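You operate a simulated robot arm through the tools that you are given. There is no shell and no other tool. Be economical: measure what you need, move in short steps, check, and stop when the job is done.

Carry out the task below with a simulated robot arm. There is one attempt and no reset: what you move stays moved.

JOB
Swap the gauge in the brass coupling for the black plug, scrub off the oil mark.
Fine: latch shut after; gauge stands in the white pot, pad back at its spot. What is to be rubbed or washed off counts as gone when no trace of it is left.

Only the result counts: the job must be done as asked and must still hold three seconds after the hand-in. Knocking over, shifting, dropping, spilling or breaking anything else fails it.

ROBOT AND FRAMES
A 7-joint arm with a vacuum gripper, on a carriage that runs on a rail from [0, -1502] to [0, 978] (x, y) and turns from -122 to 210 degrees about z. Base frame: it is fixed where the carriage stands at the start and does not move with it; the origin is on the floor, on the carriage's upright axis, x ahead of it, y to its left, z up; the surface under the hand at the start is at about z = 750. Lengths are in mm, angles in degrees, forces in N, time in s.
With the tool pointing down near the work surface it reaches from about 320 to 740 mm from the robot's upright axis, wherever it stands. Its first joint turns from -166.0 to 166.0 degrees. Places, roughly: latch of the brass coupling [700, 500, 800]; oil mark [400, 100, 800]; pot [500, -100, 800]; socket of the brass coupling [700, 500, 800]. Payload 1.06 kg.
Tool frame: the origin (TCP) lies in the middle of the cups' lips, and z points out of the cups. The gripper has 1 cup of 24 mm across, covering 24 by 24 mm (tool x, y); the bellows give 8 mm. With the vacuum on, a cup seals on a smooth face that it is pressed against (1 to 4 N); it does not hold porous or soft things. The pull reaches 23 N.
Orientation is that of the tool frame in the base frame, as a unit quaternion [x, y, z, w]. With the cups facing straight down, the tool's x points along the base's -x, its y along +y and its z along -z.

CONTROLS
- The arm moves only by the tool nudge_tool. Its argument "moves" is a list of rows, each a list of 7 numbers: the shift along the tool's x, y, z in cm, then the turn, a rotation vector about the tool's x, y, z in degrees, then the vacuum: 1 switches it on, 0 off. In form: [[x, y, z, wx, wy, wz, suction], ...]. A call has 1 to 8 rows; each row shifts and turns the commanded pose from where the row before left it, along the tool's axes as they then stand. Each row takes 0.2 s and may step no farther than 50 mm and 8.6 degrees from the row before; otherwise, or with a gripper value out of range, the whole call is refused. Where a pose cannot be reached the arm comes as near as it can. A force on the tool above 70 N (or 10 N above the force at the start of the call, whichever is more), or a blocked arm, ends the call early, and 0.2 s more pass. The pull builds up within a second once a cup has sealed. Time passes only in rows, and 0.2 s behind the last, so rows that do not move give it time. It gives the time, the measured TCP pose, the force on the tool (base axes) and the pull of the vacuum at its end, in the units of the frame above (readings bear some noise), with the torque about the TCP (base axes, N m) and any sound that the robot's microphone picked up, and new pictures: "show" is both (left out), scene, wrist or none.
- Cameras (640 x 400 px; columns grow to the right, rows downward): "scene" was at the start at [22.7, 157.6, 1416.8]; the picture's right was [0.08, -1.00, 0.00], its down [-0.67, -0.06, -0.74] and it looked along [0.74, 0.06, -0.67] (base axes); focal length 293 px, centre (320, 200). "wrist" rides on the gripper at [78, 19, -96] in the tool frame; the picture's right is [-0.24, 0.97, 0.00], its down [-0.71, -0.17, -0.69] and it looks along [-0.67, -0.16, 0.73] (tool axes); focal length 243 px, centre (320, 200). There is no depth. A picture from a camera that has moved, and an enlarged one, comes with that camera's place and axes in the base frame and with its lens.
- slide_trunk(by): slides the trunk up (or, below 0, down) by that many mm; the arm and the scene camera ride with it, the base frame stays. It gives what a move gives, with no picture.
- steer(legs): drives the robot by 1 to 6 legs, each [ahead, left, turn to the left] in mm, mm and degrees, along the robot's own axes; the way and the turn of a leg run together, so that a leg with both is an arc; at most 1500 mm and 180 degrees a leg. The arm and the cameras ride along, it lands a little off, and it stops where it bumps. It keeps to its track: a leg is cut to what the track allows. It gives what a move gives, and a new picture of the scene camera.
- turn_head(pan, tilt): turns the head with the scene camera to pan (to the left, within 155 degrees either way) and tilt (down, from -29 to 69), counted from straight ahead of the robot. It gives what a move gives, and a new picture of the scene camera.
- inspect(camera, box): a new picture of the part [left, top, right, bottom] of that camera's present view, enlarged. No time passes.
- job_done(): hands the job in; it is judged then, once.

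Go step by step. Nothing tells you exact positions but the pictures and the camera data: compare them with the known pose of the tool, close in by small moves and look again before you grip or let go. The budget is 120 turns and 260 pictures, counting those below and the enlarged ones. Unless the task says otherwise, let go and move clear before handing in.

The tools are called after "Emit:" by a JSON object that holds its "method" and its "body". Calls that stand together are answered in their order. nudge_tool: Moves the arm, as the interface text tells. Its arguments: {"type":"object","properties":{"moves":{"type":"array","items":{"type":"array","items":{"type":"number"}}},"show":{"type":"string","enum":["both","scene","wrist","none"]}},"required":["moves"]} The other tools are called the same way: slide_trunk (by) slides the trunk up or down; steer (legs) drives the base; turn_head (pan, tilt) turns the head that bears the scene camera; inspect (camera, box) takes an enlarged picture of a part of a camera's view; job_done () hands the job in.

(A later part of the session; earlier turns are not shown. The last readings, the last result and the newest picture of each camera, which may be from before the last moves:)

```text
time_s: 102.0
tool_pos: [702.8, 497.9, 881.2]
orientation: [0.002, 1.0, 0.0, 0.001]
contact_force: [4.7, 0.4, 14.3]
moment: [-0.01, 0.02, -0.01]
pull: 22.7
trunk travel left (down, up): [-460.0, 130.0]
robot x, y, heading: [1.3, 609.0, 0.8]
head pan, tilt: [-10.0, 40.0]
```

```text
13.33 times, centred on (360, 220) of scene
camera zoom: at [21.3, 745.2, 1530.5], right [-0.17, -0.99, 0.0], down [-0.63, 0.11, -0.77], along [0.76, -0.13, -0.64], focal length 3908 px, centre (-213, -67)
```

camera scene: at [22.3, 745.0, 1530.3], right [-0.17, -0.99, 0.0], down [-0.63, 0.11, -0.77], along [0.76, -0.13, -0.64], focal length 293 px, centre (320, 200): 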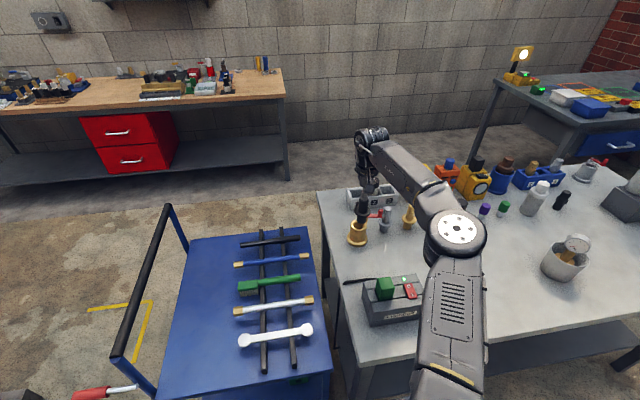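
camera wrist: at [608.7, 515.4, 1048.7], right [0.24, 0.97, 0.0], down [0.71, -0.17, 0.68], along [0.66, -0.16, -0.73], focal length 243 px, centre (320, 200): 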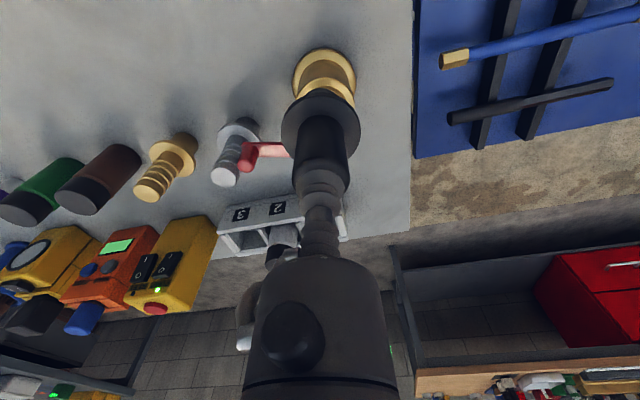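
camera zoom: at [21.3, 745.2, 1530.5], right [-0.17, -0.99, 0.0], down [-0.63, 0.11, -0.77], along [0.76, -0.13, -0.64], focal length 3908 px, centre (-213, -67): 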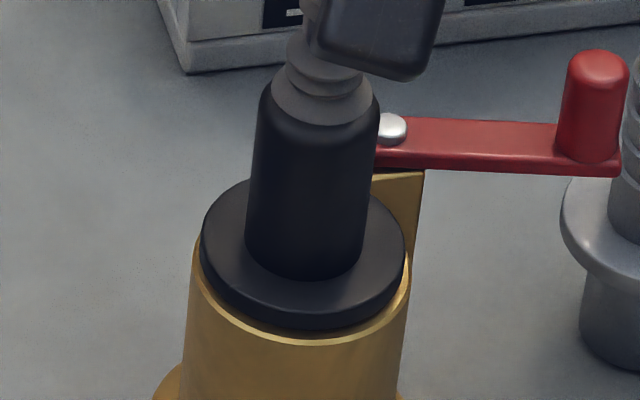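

Emit:
{"method": "inspect", "body": {"camera": "scene", "box": [357, 214, 373, 228]}}

Emit:
{"method": "inspect", "body": {"camera": "wrist", "box": [270, 70, 370, 150]}}

```text
16.00 times, centred on (365, 221) of scene
camera zoom: at [21.3, 745.2, 1530.5], right [-0.17, -0.99, 0.0], down [-0.63, 0.11, -0.77], along [0.76, -0.13, -0.64], focal length 4689 px, centre (-400, -136)
```

zoom: 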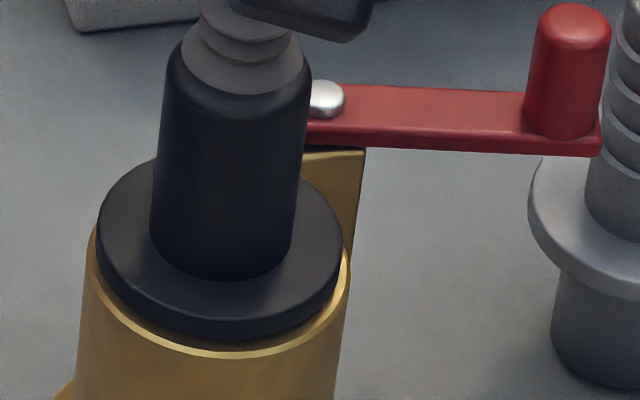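

```text
5.00 times, centred on (320, 110) of wrist
camera zoom: at [625.5, 515.9, 976.5], right [0.24, 0.97, 0.0], down [0.71, -0.17, 0.69], along [0.67, -0.16, -0.73], focal length 1213 px, centre (320, 650)
```

zoom: 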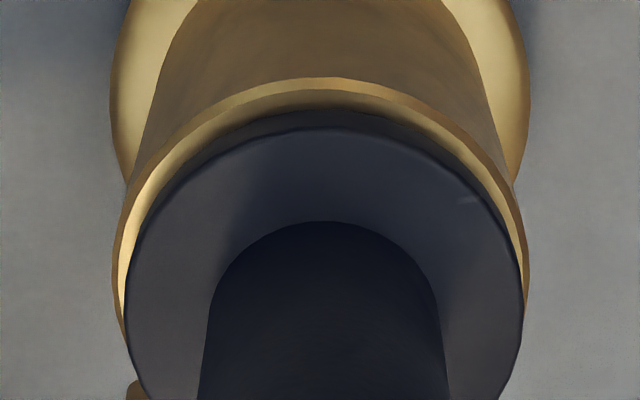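

Emit:
{"method": "nudge_tool", "body": {"moves": [[0, 0, 0.2, 0, 0, 0, 1], [0, 0, 0, 0, 0, 0, 1]], "show": "none"}}

Emit:
{"method": "inspect", "body": {"camera": "scene", "box": [357, 214, 373, 228]}}

```text
time_s: 102.6
tool_pos: [703.1, 497.4, 877.5]
orientation: [0.0, 1.0, 0.001, 0.0]
contact_force: [5.4, -0.3, 18.1]
moment: [0.0, 0.03, -0.06]
pull: 23.3
trunk travel left (down, up): [-460.0, 130.0]
robot x, y, heading: [-2.7, 609.6, 0.3]
head pan, tilt: [-10.0, 40.0]
```

```text
16.00 times, centred on (365, 221) of scene
camera zoom: at [21.1, 745.2, 1530.4], right [-0.17, -0.99, 0.0], down [-0.63, 0.11, -0.77], along [0.76, -0.13, -0.64], focal length 4689 px, centre (-400, -136)
```

zoom: 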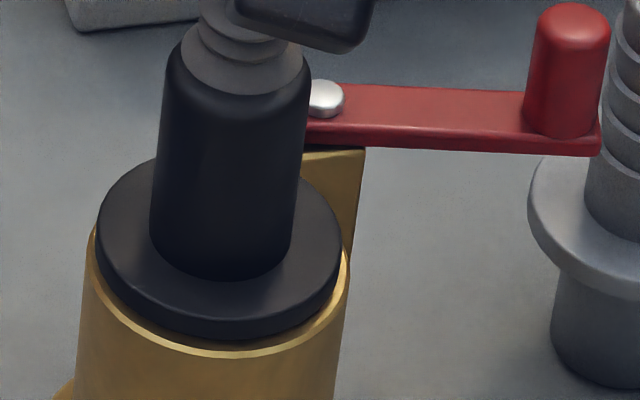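

The plug didn't move further under more force: it is seated. Releasing and rising.

Emit:
{"method": "nudge_tool", "body": {"moves": [[0, 0, -0.3, 0, 0, 0, 1], [0, 0, 0, 0, 0, 0, 0], [0, 0, 0, 0, 0, 0, 0], [0, 0, 0, 0, 0, 0, 0], [0, 0, -1, 0, 0, 0, 0], [0, 0, -3, 0, 0, 0, 0], [0, 0, -3, 0, 0, 0, 0], [0, 0, 0, 0, 0, 0, 0]], "show": "wrist"}}

Emit:
{"method": "inspect", "body": {"camera": "scene", "box": [345, 205, 375, 235]}}

Emit:
{"method": "inspect", "body": {"camera": "wrist", "box": [200, 50, 360, 190]}}

```text
time_s: 104.4
tool_pos: [703.2, 498.9, 949.3]
orientation: [0.001, 1.0, 0.001, 0.001]
contact_force: [0.2, 0.0, 0.3]
moment: [0.01, 0.0, 0.03]
pull: 0.2
trunk travel left (down, up): [-460.0, 130.0]
robot x, y, heading: [-2.5, 607.0, 0.6]
head pan, tilt: [-10.0, 40.0]
camera wrist: at [625.9, 516.9, 1045.8], right [0.24, 0.97, 0.0], down [0.71, -0.17, 0.68], along [0.67, -0.16, -0.73], focal length 243 px, centre (320, 200)
```

wrist: 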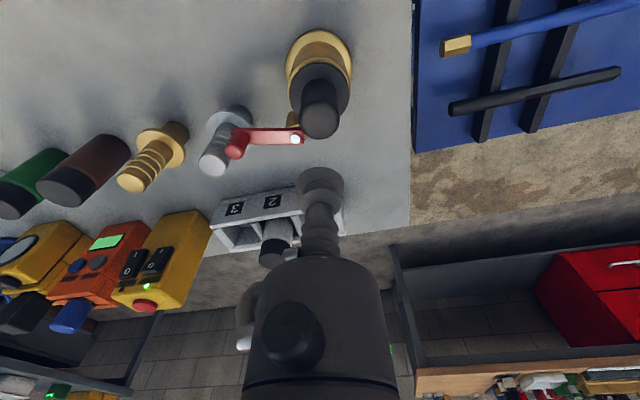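

```text
13.33 times, centred on (360, 220) of scene
camera zoom: at [22.1, 745.1, 1530.3], right [-0.17, -0.99, 0.0], down [-0.63, 0.11, -0.77], along [0.76, -0.13, -0.64], focal length 3908 px, centre (-213, -67)
```

zoom: 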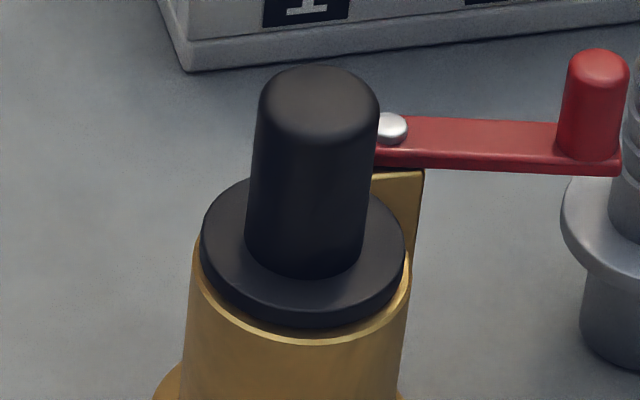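

```text
2.86 times, centred on (280, 120) of wrist
camera zoom: at [625.9, 516.9, 1045.8], right [0.24, 0.97, 0.0], down [0.71, -0.17, 0.68], along [0.67, -0.16, -0.73], focal length 693 px, centre (434, 429)
```

zoom: 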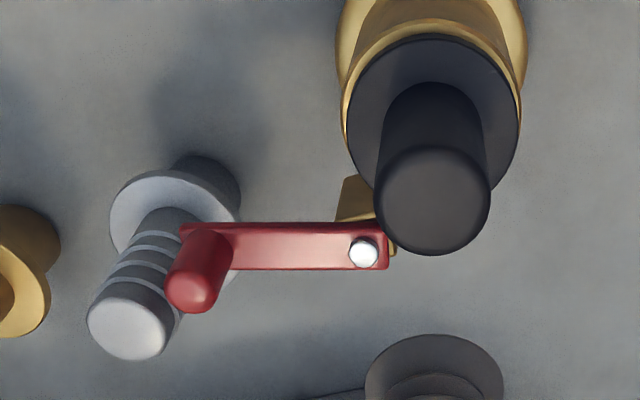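

The plug is seated upright. To shut the latch I'll push the lever bar from its far side (near x≈746, y≈437), then sweep it toward the robot. First I drive right to get the reach, tool high.

Emit:
{"method": "steer", "body": {"legs": [[0, -165, 0]]}}

Emit:
{"method": "nudge_tool", "body": {"moves": [[0, 2.5, 1, 0, 0, 0, 0], [-1, 2.5, 1, 0, 0, 0, 0], [-1.5, 2.5, 1, 0, 0, 0, 0], [-1.5, 2.3, 1, 0, 0, 0, 0], [-0.8, 0, 0.5, 0, 0, 0, 0], [0, 0, 0, 0, 0, 0, 0]], "show": "wrist"}}

```text
time_s: 105.9
tool_pos: [703.8, 332.4, 948.8]
orientation: [0.002, 1.0, 0.001, -0.001]
contact_force: [-0.6, 0.7, 0.2]
moment: [0.01, -0.02, 0.03]
pull: 0.1
trunk travel left (down, up): [-460.0, 130.0]
robot x, y, heading: [-1.9, 446.0, 0.0]
head pan, tilt: [-10.0, 40.0]
camera scene: at [22.9, 581.8, 1530.3], right [-0.17, -0.99, 0.0], down [-0.63, 0.11, -0.77], along [0.75, -0.13, -0.64], focal length 293 px, centre (320, 200)
```

scene: 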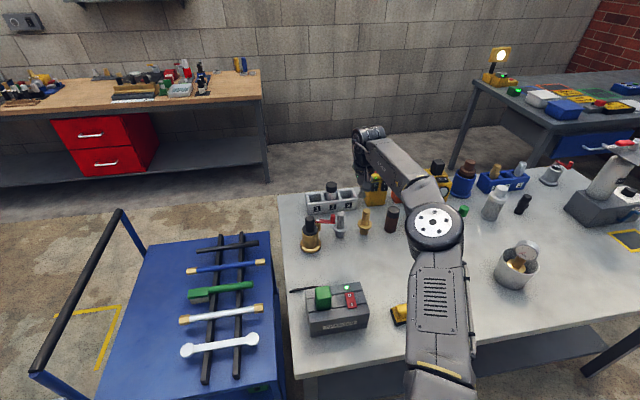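

```text
time_s: 107.3
tool_pos: [739.4, 428.0, 911.0]
orientation: [0.001, 1.0, 0.0, 0.002]
contact_force: [0.3, -0.6, 0.2]
moment: [0.0, 0.01, -0.01]
pull: 0.0
out of reach, approached as far as the arm can: row 4, 5
trunk travel left (down, up): [-460.0, 130.0]
robot x, y, heading: [1.8, 444.8, 0.3]
head pan, tilt: [-10.0, 40.0]
camera wrist: at [662.4, 448.3, 1007.0], right [0.24, 0.97, 0.0], down [0.7, -0.17, 0.69], along [0.67, -0.16, -0.73], focal length 243 px, centre (320, 200)
```

wrist: 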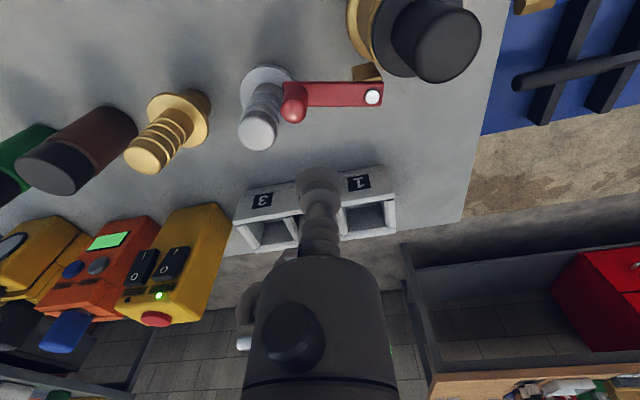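

Emit:
{"method": "inspect", "body": {"camera": "wrist", "box": [220, 50, 400, 210]}}

```text
2.50 times, centred on (310, 130) of wrist
camera zoom: at [662.4, 448.3, 1007.0], right [0.24, 0.97, 0.0], down [0.7, -0.17, 0.69], along [0.67, -0.16, -0.73], focal length 606 px, centre (345, 375)
```

zoom: 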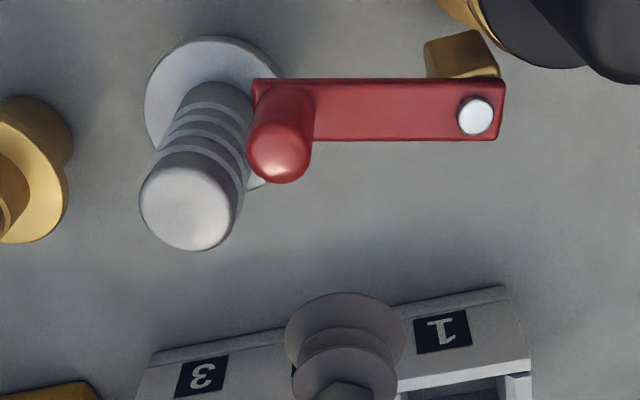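

Emit:
{"method": "nudge_tool", "body": {"moves": [[0, 0, 0, 0, -6, 0, 0], [0, 0.6, 0, 0, -6, 0, 0], [-0.5, 0.6, 0.1, 0, 0, 0, 0], [-0.5, 0, 0.1, 0, 0, 0, 0], [0.35, 0, 1.65, 0, 0, 0, 0], [0.3, 0, 1.5, 0, 0, 0, 0], [0, 0, 0, 0, 0, 0, 0]], "show": "wrist"}}

Emit:
{"method": "inspect", "body": {"camera": "wrist", "box": [220, 50, 400, 210]}}

```text
time_s: 108.9
tool_pos: [752.7, 443.9, 878.4]
orientation: [0.002, 0.995, 0.0, 0.104]
contact_force: [1.0, 0.3, 0.1]
moment: [0.03, -0.01, -0.01]
pull: 0.0
trunk travel left (down, up): [-460.0, 130.0]
robot x, y, heading: [1.6, 446.3, 0.2]
head pan, tilt: [-10.0, 40.0]
camera wrist: at [656.0, 461.4, 957.0], right [0.24, 0.97, 0.05], down [0.55, -0.18, 0.82], along [0.8, -0.16, -0.57], focal length 243 px, centre (320, 200)
```

wrist: 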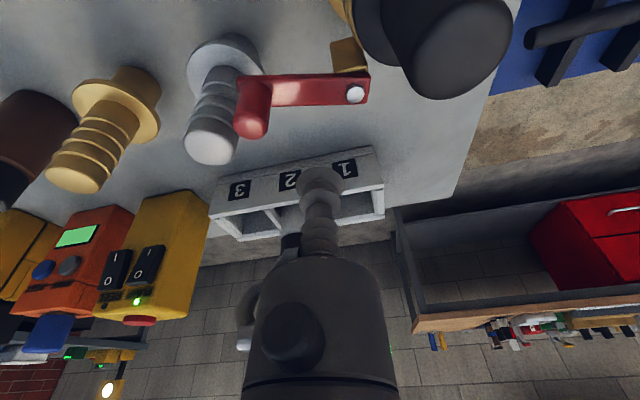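

```text
2.50 times, centred on (310, 130) of wrist
camera zoom: at [656.0, 461.4, 957.0], right [0.24, 0.97, 0.05], down [0.55, -0.18, 0.82], along [0.8, -0.16, -0.57], focal length 606 px, centre (345, 375)
```

zoom: 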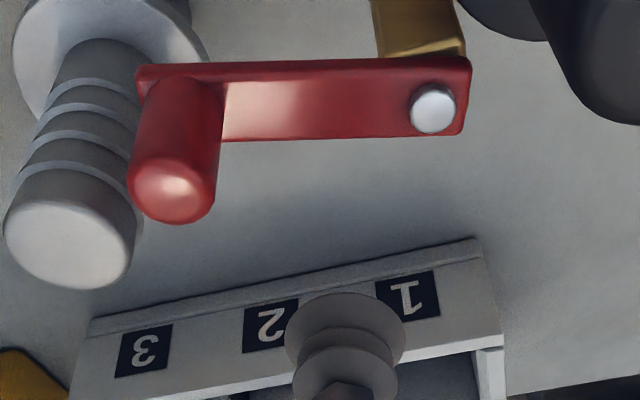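

Emit:
{"method": "nudge_tool", "body": {"moves": [[0.25, -0.2, 1.2, 0, 0, 0, 0], [0.25, -0.1, 1.2, 0, 0, 0, 0], [0.25, 0, 1.1, 0, 0, 0, 0], [0.2, 0, 1.0, 0, 0, 0, 0], [0, 0, 0, 0, 0, 0, 0]], "show": "none"}}

Emit:
{"method": "inspect", "body": {"camera": "wrist", "box": [220, 70, 420, 230]}}

Emit:
{"method": "inspect", "body": {"camera": "scene", "box": [290, 190, 370, 260]}}

```text
time_s: 110.1
tool_pos: [751.1, 440.2, 832.8]
orientation: [0.003, 0.995, 0.001, 0.105]
contact_force: [0.0, -0.6, 0.7]
moment: [-0.03, -0.02, -0.01]
pull: 0.0
trunk travel left (down, up): [-460.0, 130.0]
robot x, y, heading: [-0.9, 446.6, 0.5]
head pan, tilt: [-10.0, 40.0]
```

```text
2.50 times, centred on (320, 150) of wrist
camera zoom: at [656.4, 459.0, 911.3], right [0.24, 0.97, 0.05], down [0.55, -0.18, 0.82], along [0.8, -0.17, -0.57], focal length 606 px, centre (320, 325)
```

zoom: 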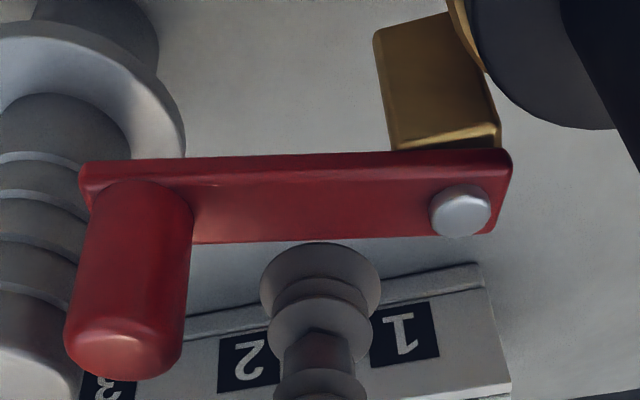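

```text
5.71 times, centred on (330, 225) of scene
camera zoom: at [22.9, 581.8, 1530.3], right [-0.17, -0.99, 0.0], down [-0.63, 0.11, -0.77], along [0.75, -0.13, -0.64], focal length 1675 px, centre (263, 57)
```

zoom: 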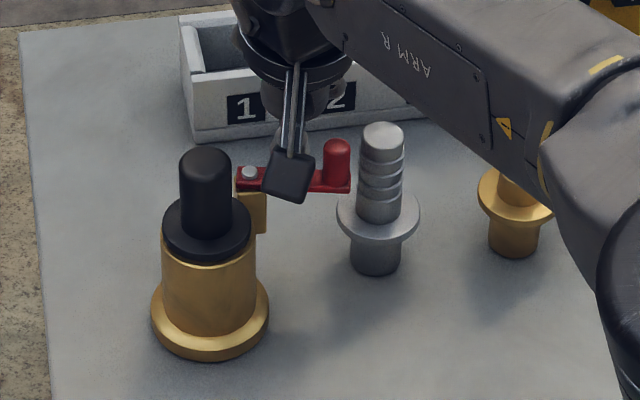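

The cup is behind the lever bar. Sweeping it toward the robot.

Emit:
{"method": "nudge_tool", "body": {"moves": [[0.59, -0.15, -0.125, 0, 0, 0, 0], [0.59, -0.15, -0.125, 0, 0, 0, 0], [0.59, -0.15, -0.125, 0, 0, 0, 0], [0.59, -0.15, -0.125, 0, 0, 0, 0], [0, 0, 0, 0, 0, 0, 0]], "show": "none"}}

Emit:
{"method": "inspect", "body": {"camera": "wrist", "box": [220, 70, 420, 230]}}

```text
time_s: 111.3
tool_pos: [727.3, 433.5, 833.0]
orientation: [0.003, 0.995, 0.001, 0.103]
contact_force: [0.5, -0.5, 0.1]
moment: [-0.02, -0.02, -0.02]
pull: 0.1
trunk travel left (down, up): [-460.0, 130.0]
robot x, y, heading: [-0.4, 445.2, 0.1]
head pan, tilt: [-10.0, 40.0]
```

```text
2.50 times, centred on (320, 150) of wrist
camera zoom: at [632.3, 451.3, 911.4], right [0.24, 0.97, 0.05], down [0.55, -0.18, 0.82], along [0.8, -0.16, -0.58], focal length 606 px, centre (320, 325)
```

zoom: 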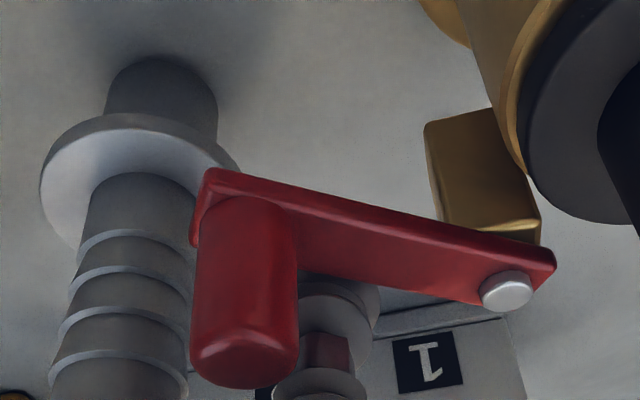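

Emit:
{"method": "nudge_tool", "body": {"moves": [[0.49, 0.17, -0.1, 0, 0, 0, 0], [0.49, 0.18, -0.1, 0, 0, 0, 0], [0.4, 0.22, -0.08, 0, 0, 0, 0], [0.4, 0.23, -0.08, 0, 0, 0, 0], [0, 0, 0, 0, 0, 0, 0]], "show": "none"}}

Emit:
{"method": "inspect", "body": {"camera": "wrist", "box": [220, 70, 420, 230]}}

```text
time_s: 112.5
tool_pos: [709.5, 440.2, 833.8]
orientation: [0.003, 0.995, 0.001, 0.103]
contact_force: [0.3, -1.7, 0.4]
moment: [0.01, -0.03, 0.01]
pull: 0.0
trunk travel left (down, up): [-460.0, 130.0]
robot x, y, heading: [-1.2, 443.7, 0.3]
head pan, tilt: [-10.0, 40.0]
```

```text
2.50 times, centred on (320, 150) of wrist
camera zoom: at [613.9, 460.1, 911.9], right [0.24, 0.97, 0.05], down [0.55, -0.18, 0.82], along [0.8, -0.17, -0.58], focal length 606 px, centre (320, 325)
```

zoom: 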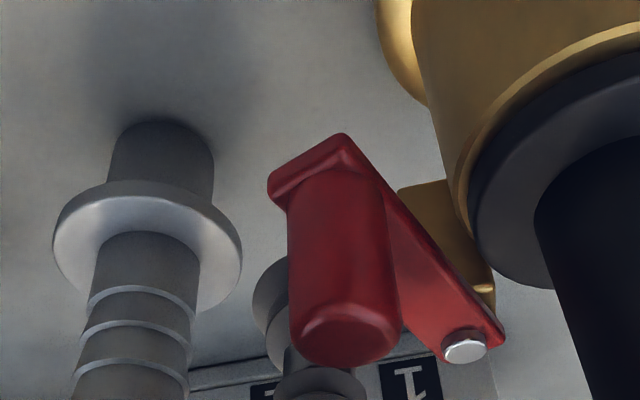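

Emit:
{"method": "nudge_tool", "body": {"moves": [[0.3, 0.3, -0.06, 0, 0, 0, 0], [0.3, 0.35, -0.06, 0, 0, 0, 0], [0.1, 0.3, 0, 0, 0, 0, 0], [0, 0, 0, 0, 0, 0, 0]], "show": "none"}}

Emit:
{"method": "inspect", "body": {"camera": "wrist", "box": [220, 70, 420, 230]}}

Emit:
{"method": "inspect", "body": {"camera": "scene", "box": [290, 200, 350, 260]}}

```text
time_s: 113.5
tool_pos: [704.4, 448.2, 833.6]
orientation: [0.004, 0.995, 0.0, 0.104]
contact_force: [4.3, -10.1, 0.1]
moment: [0.04, 0.04, -0.06]
pull: 0.0
trunk travel left (down, up): [-460.0, 130.0]
robot x, y, heading: [2.2, 447.3, 0.2]
head pan, tilt: [-10.0, 40.0]
```

```text
2.50 times, centred on (320, 150) of wrist
camera zoom: at [607.4, 467.4, 911.1], right [0.24, 0.97, 0.05], down [0.55, -0.18, 0.82], along [0.8, -0.17, -0.57], focal length 606 px, centre (320, 325)
```

zoom: 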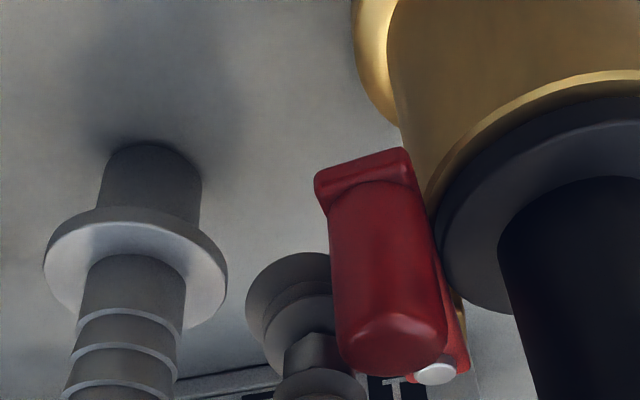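

```text
6.67 times, centred on (320, 230) of scene
camera zoom: at [23.2, 580.7, 1530.4], right [-0.17, -0.99, 0.0], down [-0.63, 0.11, -0.77], along [0.75, -0.13, -0.64], focal length 1954 px, centre (320, 0)
```

zoom: 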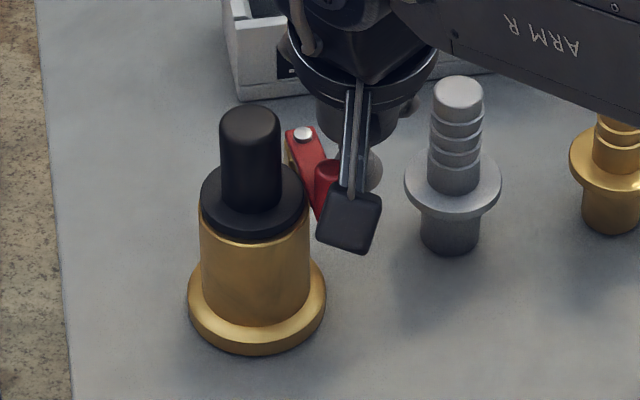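

The lever meets resistance ~7° before its original angle; I need to see whether it is touching the flange's side or riding over it.

Emit:
{"method": "nudge_tool", "body": {"moves": [[0, -0.4, 0, 0, 0, 0, 0], [-0.2, -0.8, 0, 0, 0, 0, 0], [0, 0, 0, 0, 0, 0, 0]], "show": "none"}}

Emit:
{"method": "inspect", "body": {"camera": "wrist", "box": [300, 100, 400, 200]}}

Emit:
{"method": "inspect", "body": {"camera": "scene", "box": [302, 210, 332, 240]}}

```text
time_s: 114.3
tool_pos: [704.4, 438.6, 833.6]
orientation: [0.002, 0.995, 0.001, 0.104]
contact_force: [0.2, 0.3, 0.7]
moment: [-0.05, 0.04, -0.05]
pull: 0.0
trunk travel left (down, up): [-460.0, 130.0]
robot x, y, heading: [-3.3, 443.7, 0.4]
head pan, tilt: [-10.0, 40.0]
```

```text
4.00 times, centred on (350, 150) of wrist
camera zoom: at [608.5, 458.0, 911.9], right [0.23, 0.97, 0.05], down [0.55, -0.18, 0.82], along [0.8, -0.16, -0.58], focal length 970 px, centre (200, 400)
```

zoom: 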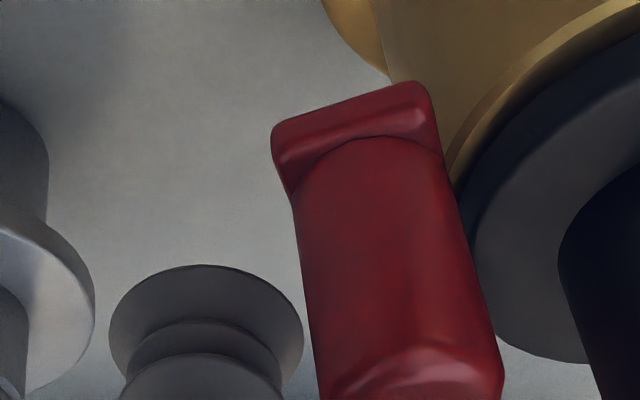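

```text
13.33 times, centred on (317, 225) of scene
camera zoom: at [22.8, 581.8, 1530.3], right [-0.17, -0.99, 0.0], down [-0.63, 0.11, -0.77], along [0.75, -0.13, -0.64], focal length 3908 px, centre (360, -133)
```

zoom: 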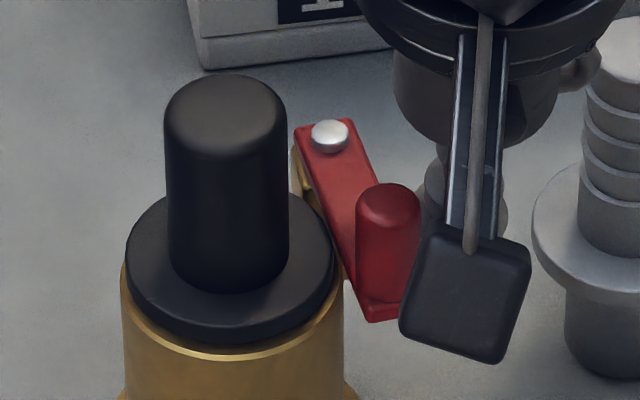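

The lever is butting against the flange's side, so the plug may sit slightly high. I'll back off and take a side-on look at the seam.

Emit:
{"method": "nudge_tool", "body": {"moves": [[-0.2, -0.3, -1.0, 0, 0, 0, 0], [-0.8, 0, -4, 0, 0, 0, 0], [-0.9, 0, -4, 0, 0, 0, 0], [3.5, 0, -1, 0, -7, 0, 0], [3.5, 1, -1, 0, -7, 0, 0], [2, 1, -1, 0, -7, 0, 0], [0, 1, 0, 0, -7, 0, 0], [0, 0, 0, 0, 0, 0, 0]], "show": "wrist"}}

Emit:
{"method": "inspect", "body": {"camera": "wrist", "box": [260, 0, 420, 140]}}

```text
time_s: 116.1
tool_pos: [609.2, 465.9, 928.3]
orientation: [0.001, 0.939, 0.001, 0.343]
contact_force: [-0.9, 0.1, -0.7]
moment: [-0.01, 0.0, -0.02]
pull: 0.1
trunk travel left (down, up): [-460.0, 130.0]
robot x, y, heading: [-0.2, 448.2, 0.2]
head pan, tilt: [-10.0, 40.0]
camera wrist: at [488.5, 485.1, 951.1], right [0.18, 0.97, 0.15], down [0.1, -0.17, 0.98], along [0.98, -0.17, -0.13], focal length 243 px, centre (320, 200)
```

wrist: 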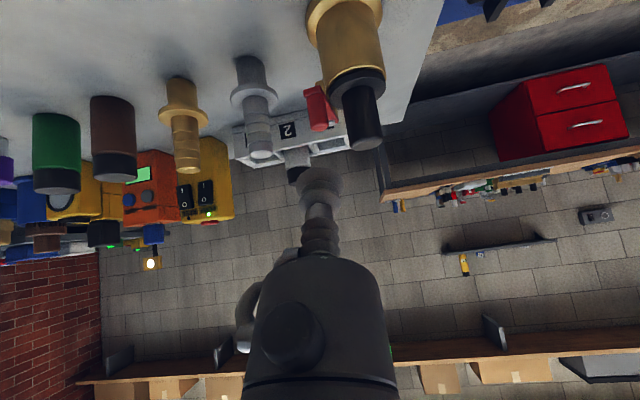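

```text
2.86 times, centred on (340, 70) of wrist
camera zoom: at [488.5, 485.1, 951.1], right [0.18, 0.97, 0.15], down [0.1, -0.17, 0.98], along [0.98, -0.17, -0.13], focal length 693 px, centre (263, 571)
```

zoom: 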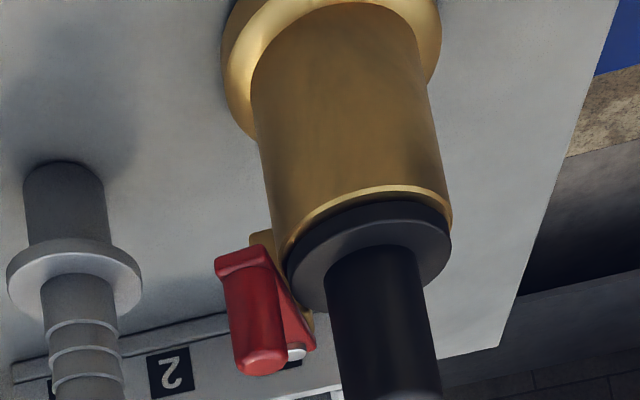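

Emit:
{"method": "inspect", "body": {"camera": "wrist", "box": [325, 55, 385, 115]}}

```text
6.67 times, centred on (355, 85) of wrist
camera zoom: at [488.5, 485.1, 951.1], right [0.18, 0.97, 0.15], down [0.1, -0.17, 0.98], along [0.98, -0.17, -0.13], focal length 1618 px, centre (87, 967)
```

zoom: 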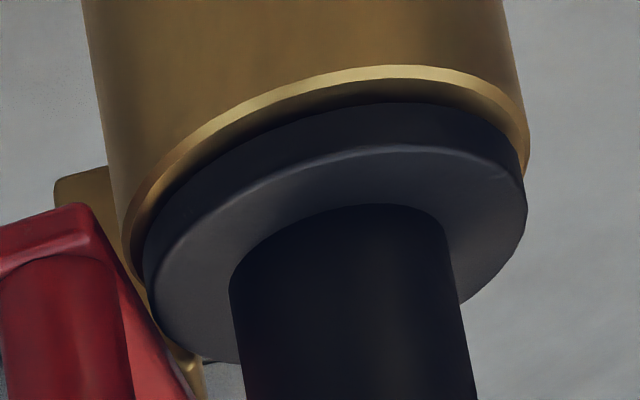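

There seems to be a ~2 mm gap under the flange; earlier the bore pushed the peg in +x, so it probably jammed. I'll re-grip the plug, shift slightly +x and press.

Emit:
{"method": "nudge_tool", "body": {"moves": [[0, 0.6, 0, 0, 8, 0, 0], [0, 0.6, 0, 0, 8, 0, 0], [0, 0.7, 0, 0, 8, 0, 0], [0, 0.7, 0, 0, 8, 0, 0], [0, 0.6, 0, 0, 8, 0, 0], [-4.5, 0, 0, 0, 0, 0, 0], [-4.8, 0, 0, 0, 0, 0, 0], [0, 0, 1.5, 0, 0, 0, 0]], "show": "none"}}

Emit:
{"method": "inspect", "body": {"camera": "wrist", "box": [240, 50, 400, 190]}}

Emit:
{"method": "inspect", "body": {"camera": "scene", "box": [285, 190, 345, 250]}}

```text
time_s: 117.9
tool_pos: [701.6, 499.4, 910.4]
orientation: [0.003, 1.0, 0.0, -0.001]
contact_force: [0.6, 0.7, -0.5]
moment: [-0.03, 0.02, -0.01]
pull: 0.1
trunk travel left (down, up): [-460.0, 130.0]
robot x, y, heading: [0.1, 443.8, 0.2]
head pan, tilt: [-10.0, 40.0]
```

```text
2.86 times, centred on (320, 120) of wrist
camera zoom: at [625.1, 517.5, 1007.0], right [0.24, 0.97, 0.0], down [0.71, -0.17, 0.68], along [0.66, -0.16, -0.73], focal length 693 px, centre (320, 429)
```

zoom: 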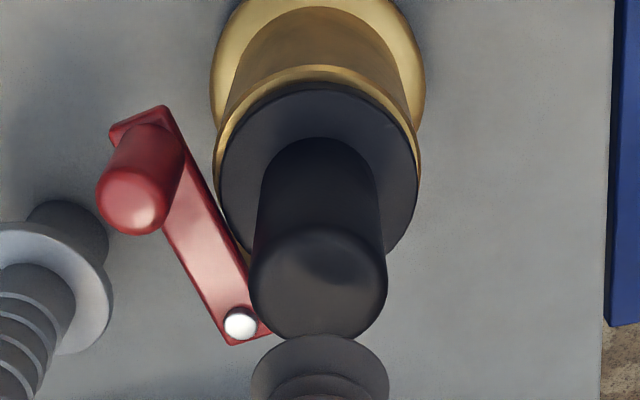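

```text
6.67 times, centred on (315, 220) of scene
camera zoom: at [23.3, 582.0, 1530.3], right [-0.17, -0.99, 0.0], down [-0.63, 0.11, -0.77], along [0.75, -0.13, -0.64], focal length 1954 px, centre (353, 67)
```

zoom: 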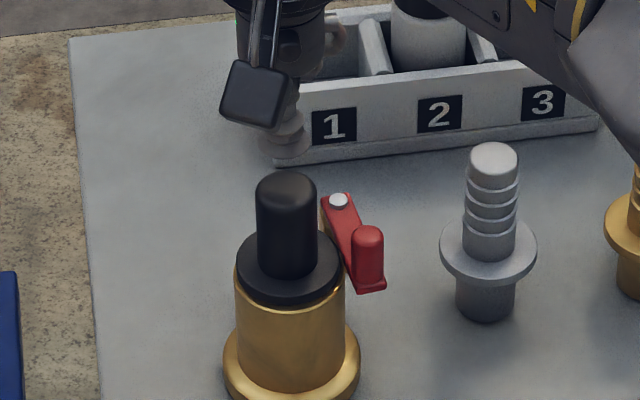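

Emit:
{"method": "nudge_tool", "body": {"moves": [[-0.15, -0.1, 1.2, 0, 0, 0, 1], [0, 0, 1.0, 0, 0, 0, 1], [0, 0, 0.5, 0, 0, 0, 1], [0, 0, 0.3, 0, 0, 0, 1], [0, 0, 0, 0, 0, 0, 1]], "show": "none"}}

```text
time_s: 119.1
tool_pos: [703.5, 497.4, 883.1]
orientation: [0.002, 1.0, 0.001, 0.0]
contact_force: [-2.1, -0.6, 6.5]
moment: [-0.03, 0.03, 0.06]
pull: 22.7
trunk travel left (down, up): [-460.0, 130.0]
robot x, y, heading: [-2.6, 443.1, 0.2]
head pan, tilt: [-10.0, 40.0]
```

Emit:
{"method": "nudge_tool", "body": {"moves": [[-0.1, 0, 0.3, 0, 0, 0, 1], [0, 0, 0.2, 0, 0, 0, 1], [0, 0, 0, 0, 0, 0, 1]], "show": "none"}}

Emit:
{"method": "nudge_tool", "body": {"moves": [[0.2, 0, 0.1, 0, 0, 0, 1], [0, 0.1, 0, 0, 0, 0, 1], [0, -0.2, 0, 0, 0, 0, 1], [0, 0.1, 0, 0, 0, 0, 1]], "show": "none"}}

Emit:
{"method": "inspect", "body": {"camera": "scene", "box": [285, 190, 345, 250]}}

```text
time_s: 119.9
tool_pos: [702.7, 498.2, 879.4]
orientation: [0.003, 1.0, 0.001, 0.0]
contact_force: [-9.5, -0.1, 18.1]
moment: [0.01, -0.08, 0.03]
pull: 22.8
trunk travel left (down, up): [-460.0, 130.0]
robot x, y, heading: [-2.3, 446.6, 0.3]
head pan, tilt: [-10.0, 40.0]
```

```text
time_s: 120.9
tool_pos: [702.6, 497.0, 874.9]
orientation: [0.003, 1.0, 0.001, 0.0]
contact_force: [7.0, 3.0, 14.7]
moment: [0.01, 0.05, -0.03]
pull: 23.2
trunk travel left (down, up): [-460.0, 130.0]
robot x, y, heading: [0.3, 444.5, 0.5]
head pan, tilt: [-10.0, 40.0]
```

```text
6.67 times, centred on (315, 220) of scene
camera zoom: at [22.3, 582.1, 1530.2], right [-0.17, -0.99, 0.0], down [-0.63, 0.11, -0.77], along [0.76, -0.13, -0.64], focal length 1954 px, centre (353, 67)
```

zoom: 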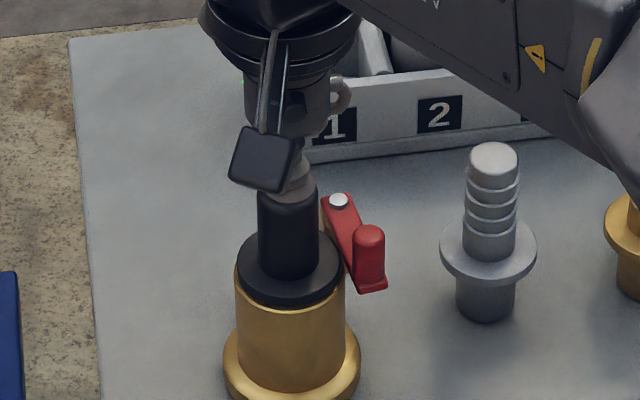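

Emit:
{"method": "inspect", "body": {"camera": "scene", "box": [302, 210, 332, 240]}}

```text
13.33 times, centred on (317, 225) of scene
camera zoom: at [22.3, 582.1, 1530.2], right [-0.17, -0.99, 0.0], down [-0.63, 0.11, -0.77], along [0.76, -0.13, -0.64], focal length 3908 px, centre (360, -133)
```

zoom: 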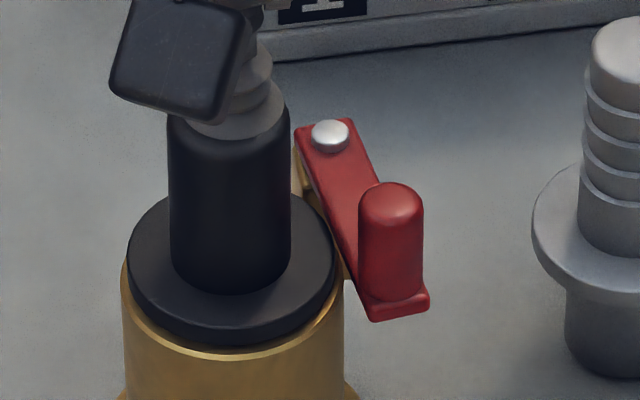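

The flange still seems ~2.5 mm above the rim – a jam rather than a seat. I'll lift it a few mm and re-lower with small lateral search motions.

Emit:
{"method": "nudge_tool", "body": {"moves": [[-0.07, 0, -0.6, 0, 0, 0, 1], [0, 0, -0.6, 0, 0, 0, 1], [0, 0, -0.3, 0, 0, 0, 1], [0, 0, 0, 0, 0, 0, 1]], "show": "none"}}

Emit:
{"method": "inspect", "body": {"camera": "scene", "box": [302, 210, 332, 240]}}

Emit:
{"method": "inspect", "body": {"camera": "wrist", "box": [270, 60, 370, 140]}}

```text
time_s: 121.9
tool_pos: [703.6, 496.0, 891.8]
orientation: [0.003, 1.0, 0.001, 0.0]
contact_force: [0.2, 0.3, -0.7]
moment: [-0.03, -0.01, -0.03]
pull: 0.0
trunk travel left (down, up): [-460.0, 130.0]
robot x, y, heading: [-2.4, 442.8, 0.0]
head pan, tilt: [-10.0, 40.0]
```

```text
13.33 times, centred on (317, 225) of scene
camera zoom: at [23.4, 581.8, 1530.7], right [-0.17, -0.99, 0.0], down [-0.63, 0.11, -0.77], along [0.75, -0.13, -0.64], focal length 3908 px, centre (360, -133)
```

zoom: 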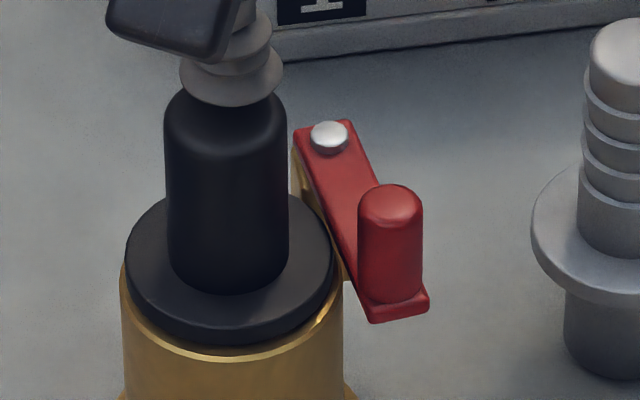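

```text
5.00 times, centred on (320, 100) of wrist
camera zoom: at [626.7, 515.1, 987.6], right [0.24, 0.97, 0.0], down [0.71, -0.18, 0.69], along [0.67, -0.16, -0.73], focal length 1213 px, centre (320, 700)
```

zoom: 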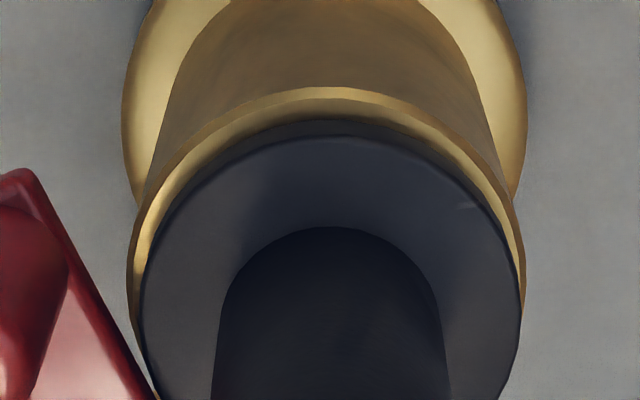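

The plug did not lift – it is gripped tightly in the bore, so it likely just needs a firmer push home. Pressing more firmly, centred, in small steps.

Emit:
{"method": "nudge_tool", "body": {"moves": [[0.05, 0.2, 0.6, 0, 0, 0, 0], [0, 0, 0.5, 0, 0, 0, 0], [0, 0, 0.4, 0, 0, 0, 0], [0, 0, 0.3, 0, 0, 0, 0], [0, 0, 0, 0, 0, 0, 0]], "show": "none"}}

Emit:
{"method": "nudge_tool", "body": {"moves": [[0, 0, 0.3, 0, 0, 0, 0], [0, 0, 0, 0, 0, 0, 0]], "show": "none"}}

Emit:
{"method": "inspect", "body": {"camera": "scene", "box": [302, 210, 332, 240]}}

```text
time_s: 123.1
tool_pos: [702.8, 498.2, 873.2]
orientation: [0.003, 1.0, 0.001, 0.001]
contact_force: [1.4, -0.2, 9.0]
moment: [0.04, 0.05, -0.01]
pull: 0.0
trunk travel left (down, up): [-460.0, 130.0]
robot x, y, heading: [-0.4, 444.6, 0.1]
head pan, tilt: [-10.0, 40.0]
```

```text
time_s: 123.7
tool_pos: [703.1, 500.2, 873.1]
orientation: [0.003, 1.0, 0.001, 0.003]
contact_force: [3.6, -0.2, 33.3]
moment: [0.02, 0.14, 0.01]
pull: 0.0
trunk travel left (down, up): [-460.0, 130.0]
robot x, y, heading: [-1.8, 448.4, 0.3]
head pan, tilt: [-10.0, 40.0]
```

```text
13.33 times, centred on (317, 225) of scene
camera zoom: at [20.2, 581.5, 1530.7], right [-0.17, -0.99, 0.0], down [-0.63, 0.11, -0.77], along [0.76, -0.13, -0.64], focal length 3908 px, centre (360, -133)
```

zoom: 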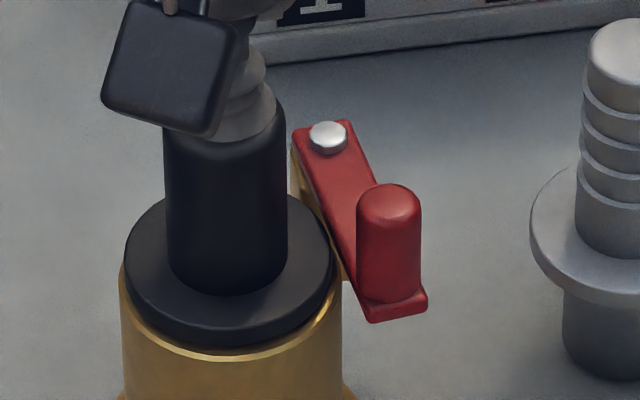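

It's at a hard stop. To judge lever height versus flange I'll take a level, side-on close-up with the wrist camera.

Emit:
{"method": "nudge_tool", "body": {"moves": [[0, 0, -3, 0, 0, 0, 0], [0, 0, -4.5, 0, 0, 0, 0], [3.5, -3, 0, 0, 0, 0, 0], [3.5, -3, 0, 0, 0, 0, 0], [0, -1, 0, 0, -8, 0, 0], [0, -1, 0, 0, -8, 0, 0], [0, 0, 0, 0, -8, 0, 0], [0, 0, 0, 0, -8, 0, 0]], "show": "none"}}

Emit:
{"method": "nudge_tool", "body": {"moves": [[0, 0, 0, 0, -8, 0, 0], [1.2, 0, 3.2, 0, 0, 0, 0], [1.2, 0, 3.2, 0, 0, 0, 0], [1.2, 0, 3.2, 0, 0, 0, 0], [0.6, 0, 2, 0, 0, 0, 0], [0, 0, 0, 0, 0, 0, 0]], "show": "wrist"}}

Emit:
{"method": "inspect", "body": {"camera": "wrist", "box": [380, 100, 560, 240]}}

```text
time_s: 125.5
tool_pos: [632.3, 420.0, 945.2]
orientation: [0.003, 0.961, 0.0, 0.276]
contact_force: [-0.3, 0.2, 0.6]
moment: [-0.01, -0.02, 0.02]
pull: 0.0
trunk travel left (down, up): [-460.0, 130.0]
robot x, y, heading: [-2.0, 442.9, 0.3]
head pan, tilt: [-10.0, 40.0]
```

```text
time_s: 126.9
tool_pos: [674.4, 417.1, 829.3]
orientation: [0.003, 0.94, -0.001, 0.341]
contact_force: [-0.2, -0.7, 0.4]
moment: [-0.01, 0.0, 0.03]
pull: 0.1
trunk travel left (down, up): [-460.0, 130.0]
robot x, y, heading: [-2.4, 444.0, 0.1]
head pan, tilt: [-10.0, 40.0]
camera wrist: at [553.8, 437.1, 851.9], right [0.19, 0.97, 0.15], down [0.1, -0.17, 0.98], along [0.98, -0.17, -0.13], focal length 243 px, centre (320, 200)
```

wrist: 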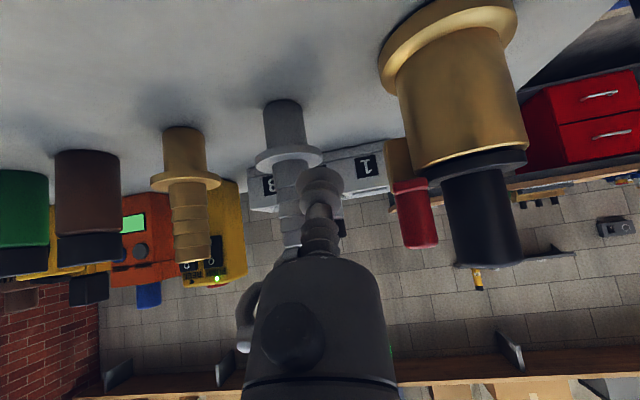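

```text
2.86 times, centred on (470, 170) of wrist
camera zoom: at [553.8, 437.1, 851.9], right [0.19, 0.97, 0.15], down [0.1, -0.17, 0.98], along [0.98, -0.17, -0.13], focal length 693 px, centre (-109, 286)
```

zoom: 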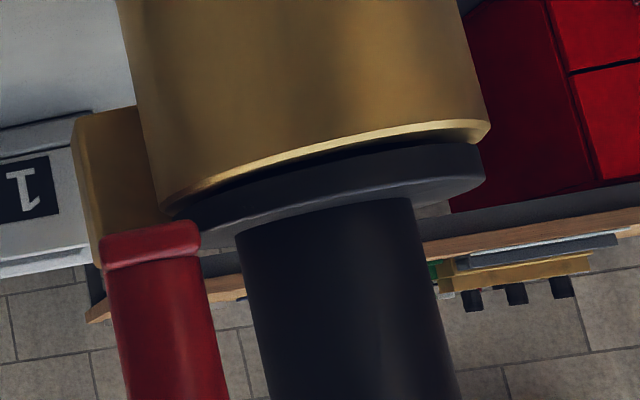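

Emit:
{"method": "inspect", "body": {"camera": "wrist", "box": [420, 130, 540, 200]}}

```text
5.33 times, centred on (480, 165) of wrist
camera zoom: at [553.8, 437.1, 851.9], right [0.19, 0.97, 0.15], down [0.1, -0.17, 0.98], along [0.98, -0.17, -0.13], focal length 1294 px, centre (-533, 387)
```

zoom: 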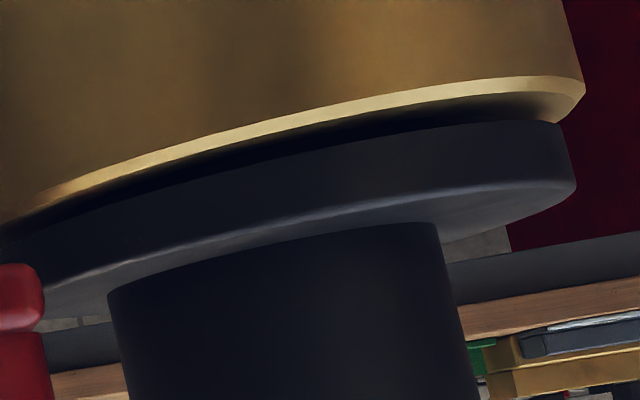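

The gauge's collar had the same thin seam, and flange top (~833.5) is just under the lever's bottom (~834), so the plug is seated properly. I'll push the lever shut at the knob, where the leverage is better.

Emit:
{"method": "nudge_tool", "body": {"moves": [[-1.0, 0, -0.5, 0, 0, 0, 0], [-0.9, 0, -0.4, 0, 0, 0, 0], [0, 0.8, 0, 0, 0, 0, 0], [0, 0.7, 0, 0, 0, 0, 0], [0, 0.6, 0, 0, 0, 0, 0], [0, 0, 0, 0, 0, 0, 0]], "show": "none"}}

Emit:
{"method": "inspect", "body": {"camera": "wrist", "box": [280, 80, 440, 220]}}

```text
time_s: 128.3
tool_pos: [684.3, 440.0, 848.4]
orientation: [0.003, 0.94, 0.0, 0.342]
contact_force: [0.3, -0.2, 0.4]
moment: [0.02, 0.0, -0.02]
pull: 0.2
trunk travel left (down, up): [-460.0, 130.0]
robot x, y, heading: [-0.2, 442.9, 0.1]
head pan, tilt: [-10.0, 40.0]
```

```text
2.86 times, centred on (360, 150) of wrist
camera zoom: at [563.5, 458.4, 871.5], right [0.19, 0.97, 0.15], down [0.1, -0.17, 0.98], along [0.98, -0.17, -0.13], focal length 693 px, centre (206, 343)
```

zoom: 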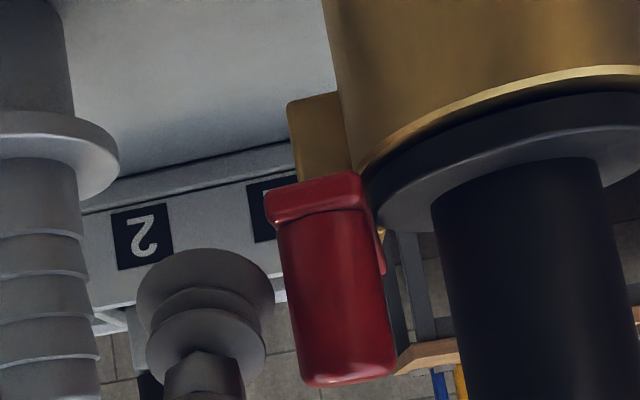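

Emit:
{"method": "nudge_tool", "body": {"moves": [[0, 0.3, 0, 0, 0, 0, 0], [0, 0.3, 0, 0, 0, 0, 0], [0, 0.3, 0, 0, 0, 0, 0], [0, 0, 0, 0, 0, 0, 0]], "show": "none"}}

Emit:
{"method": "inspect", "body": {"camera": "wrist", "box": [280, 80, 440, 220]}}

```text
time_s: 129.3
tool_pos: [684.2, 448.3, 849.3]
orientation: [0.003, 0.94, -0.002, 0.341]
contact_force: [1.7, -4.6, 0.8]
moment: [-0.05, -0.01, -0.02]
pull: 0.0
trunk travel left (down, up): [-460.0, 130.0]
robot x, y, heading: [-0.1, 449.4, 0.2]
head pan, tilt: [-10.0, 40.0]
```

```text
2.86 times, centred on (360, 150) of wrist
camera zoom: at [564.2, 467.2, 871.6], right [0.19, 0.97, 0.15], down [0.1, -0.17, 0.98], along [0.98, -0.17, -0.13], focal length 693 px, centre (206, 343)
```

zoom: 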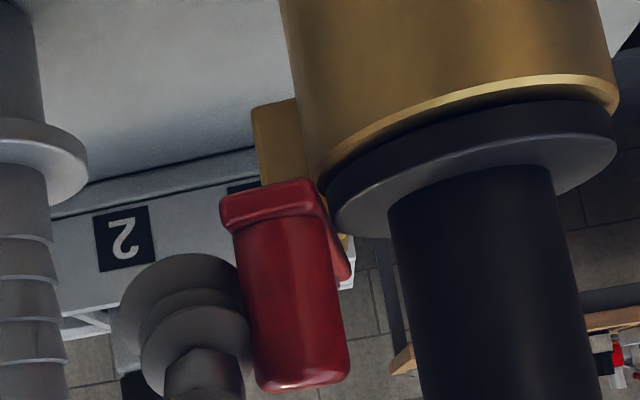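

Emit:
{"method": "nudge_tool", "body": {"moves": [[0, 0.3, 0, 0, 0, 0, 0], [0, 0.3, 0, 0, 0, 0, 0], [0, 0.2, 0, 0, 0, 0, 0], [0, 0, 0, 0, 0, 0, 0]], "show": "none"}}

Emit:
{"method": "inspect", "body": {"camera": "wrist", "box": [300, 100, 400, 200]}}

```text
time_s: 130.3
tool_pos: [683.8, 450.2, 847.8]
orientation: [0.005, 0.94, -0.001, 0.341]
contact_force: [4.5, -29.1, 2.8]
moment: [-0.03, 0.08, 0.03]
pull: 0.1
trunk travel left (down, up): [-460.0, 130.0]
robot x, y, heading: [1.9, 444.9, -0.0]
head pan, tilt: [-10.0, 40.0]
```

```text
4.00 times, centred on (350, 150) of wrist
camera zoom: at [564.4, 471.0, 871.1], right [0.19, 0.97, 0.15], down [0.1, -0.17, 0.98], along [0.98, -0.17, -0.13], focal length 970 px, centre (200, 400)
```

zoom: 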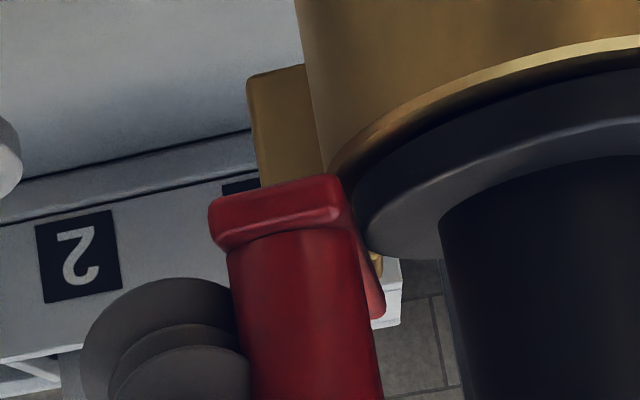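

Hard stop at ~4° from the original angle. I back off and look from above whether the lever now overlaps the flange.

Emit:
{"method": "nudge_tool", "body": {"moves": [[0, -0.6, 0, 0, 0, 0, 0], [0, -1.0, 0, 0, 0, 0, 0], [0, 0, -4, 0, 0, 0, 0], [0, -2, -4, 0, 0, 0, 0], [0, -2, -3, 0, 8, 0, 0], [0, 0, 0, 0, 8, 0, 0], [0, 0, 0, 0, 8, 0, 0], [0, 0, 0, 0, 8, 0, 0]], "show": "wrist"}}

Emit:
{"method": "inspect", "body": {"camera": "scene", "box": [302, 210, 332, 240]}}

Emit:
{"method": "inspect", "body": {"camera": "wrist", "box": [340, 60, 460, 160]}}

```text
time_s: 132.1
tool_pos: [614.5, 401.2, 931.9]
orientation: [0.004, 0.998, 0.0, 0.067]
contact_force: [-0.3, -0.2, -0.6]
moment: [0.01, 0.0, 0.0]
pull: 0.0
trunk travel left (down, up): [-460.0, 130.0]
robot x, y, heading: [2.4, 447.8, 0.2]
head pan, tilt: [-10.0, 40.0]
camera wrist: at [523.3, 419.8, 1016.9], right [0.24, 0.97, 0.03], down [0.61, -0.18, 0.78], along [0.76, -0.17, -0.63], focal length 243 px, centre (320, 200)
```

wrist: 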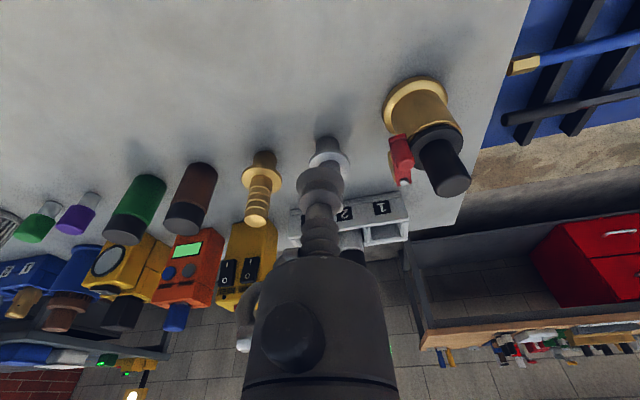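

```text
13.33 times, centred on (317, 225) of scene
camera zoom: at [22.7, 581.7, 1530.3], right [-0.17, -0.99, 0.0], down [-0.63, 0.11, -0.77], along [0.75, -0.13, -0.64], focal length 3908 px, centre (360, -133)
```

zoom: 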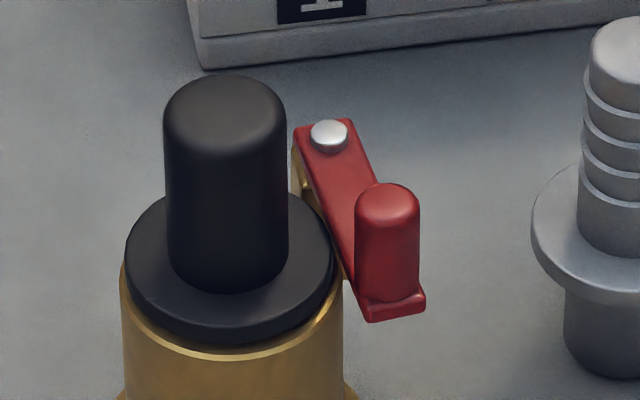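

```text
4.00 times, centred on (400, 110) of wrist
camera zoom: at [523.3, 419.8, 1016.9], right [0.24, 0.97, 0.03], down [0.61, -0.18, 0.78], along [0.76, -0.17, -0.63], focal length 970 px, centre (0, 560)
```

zoom: 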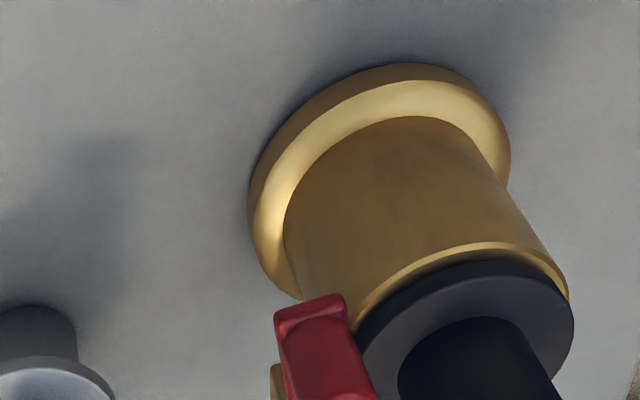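

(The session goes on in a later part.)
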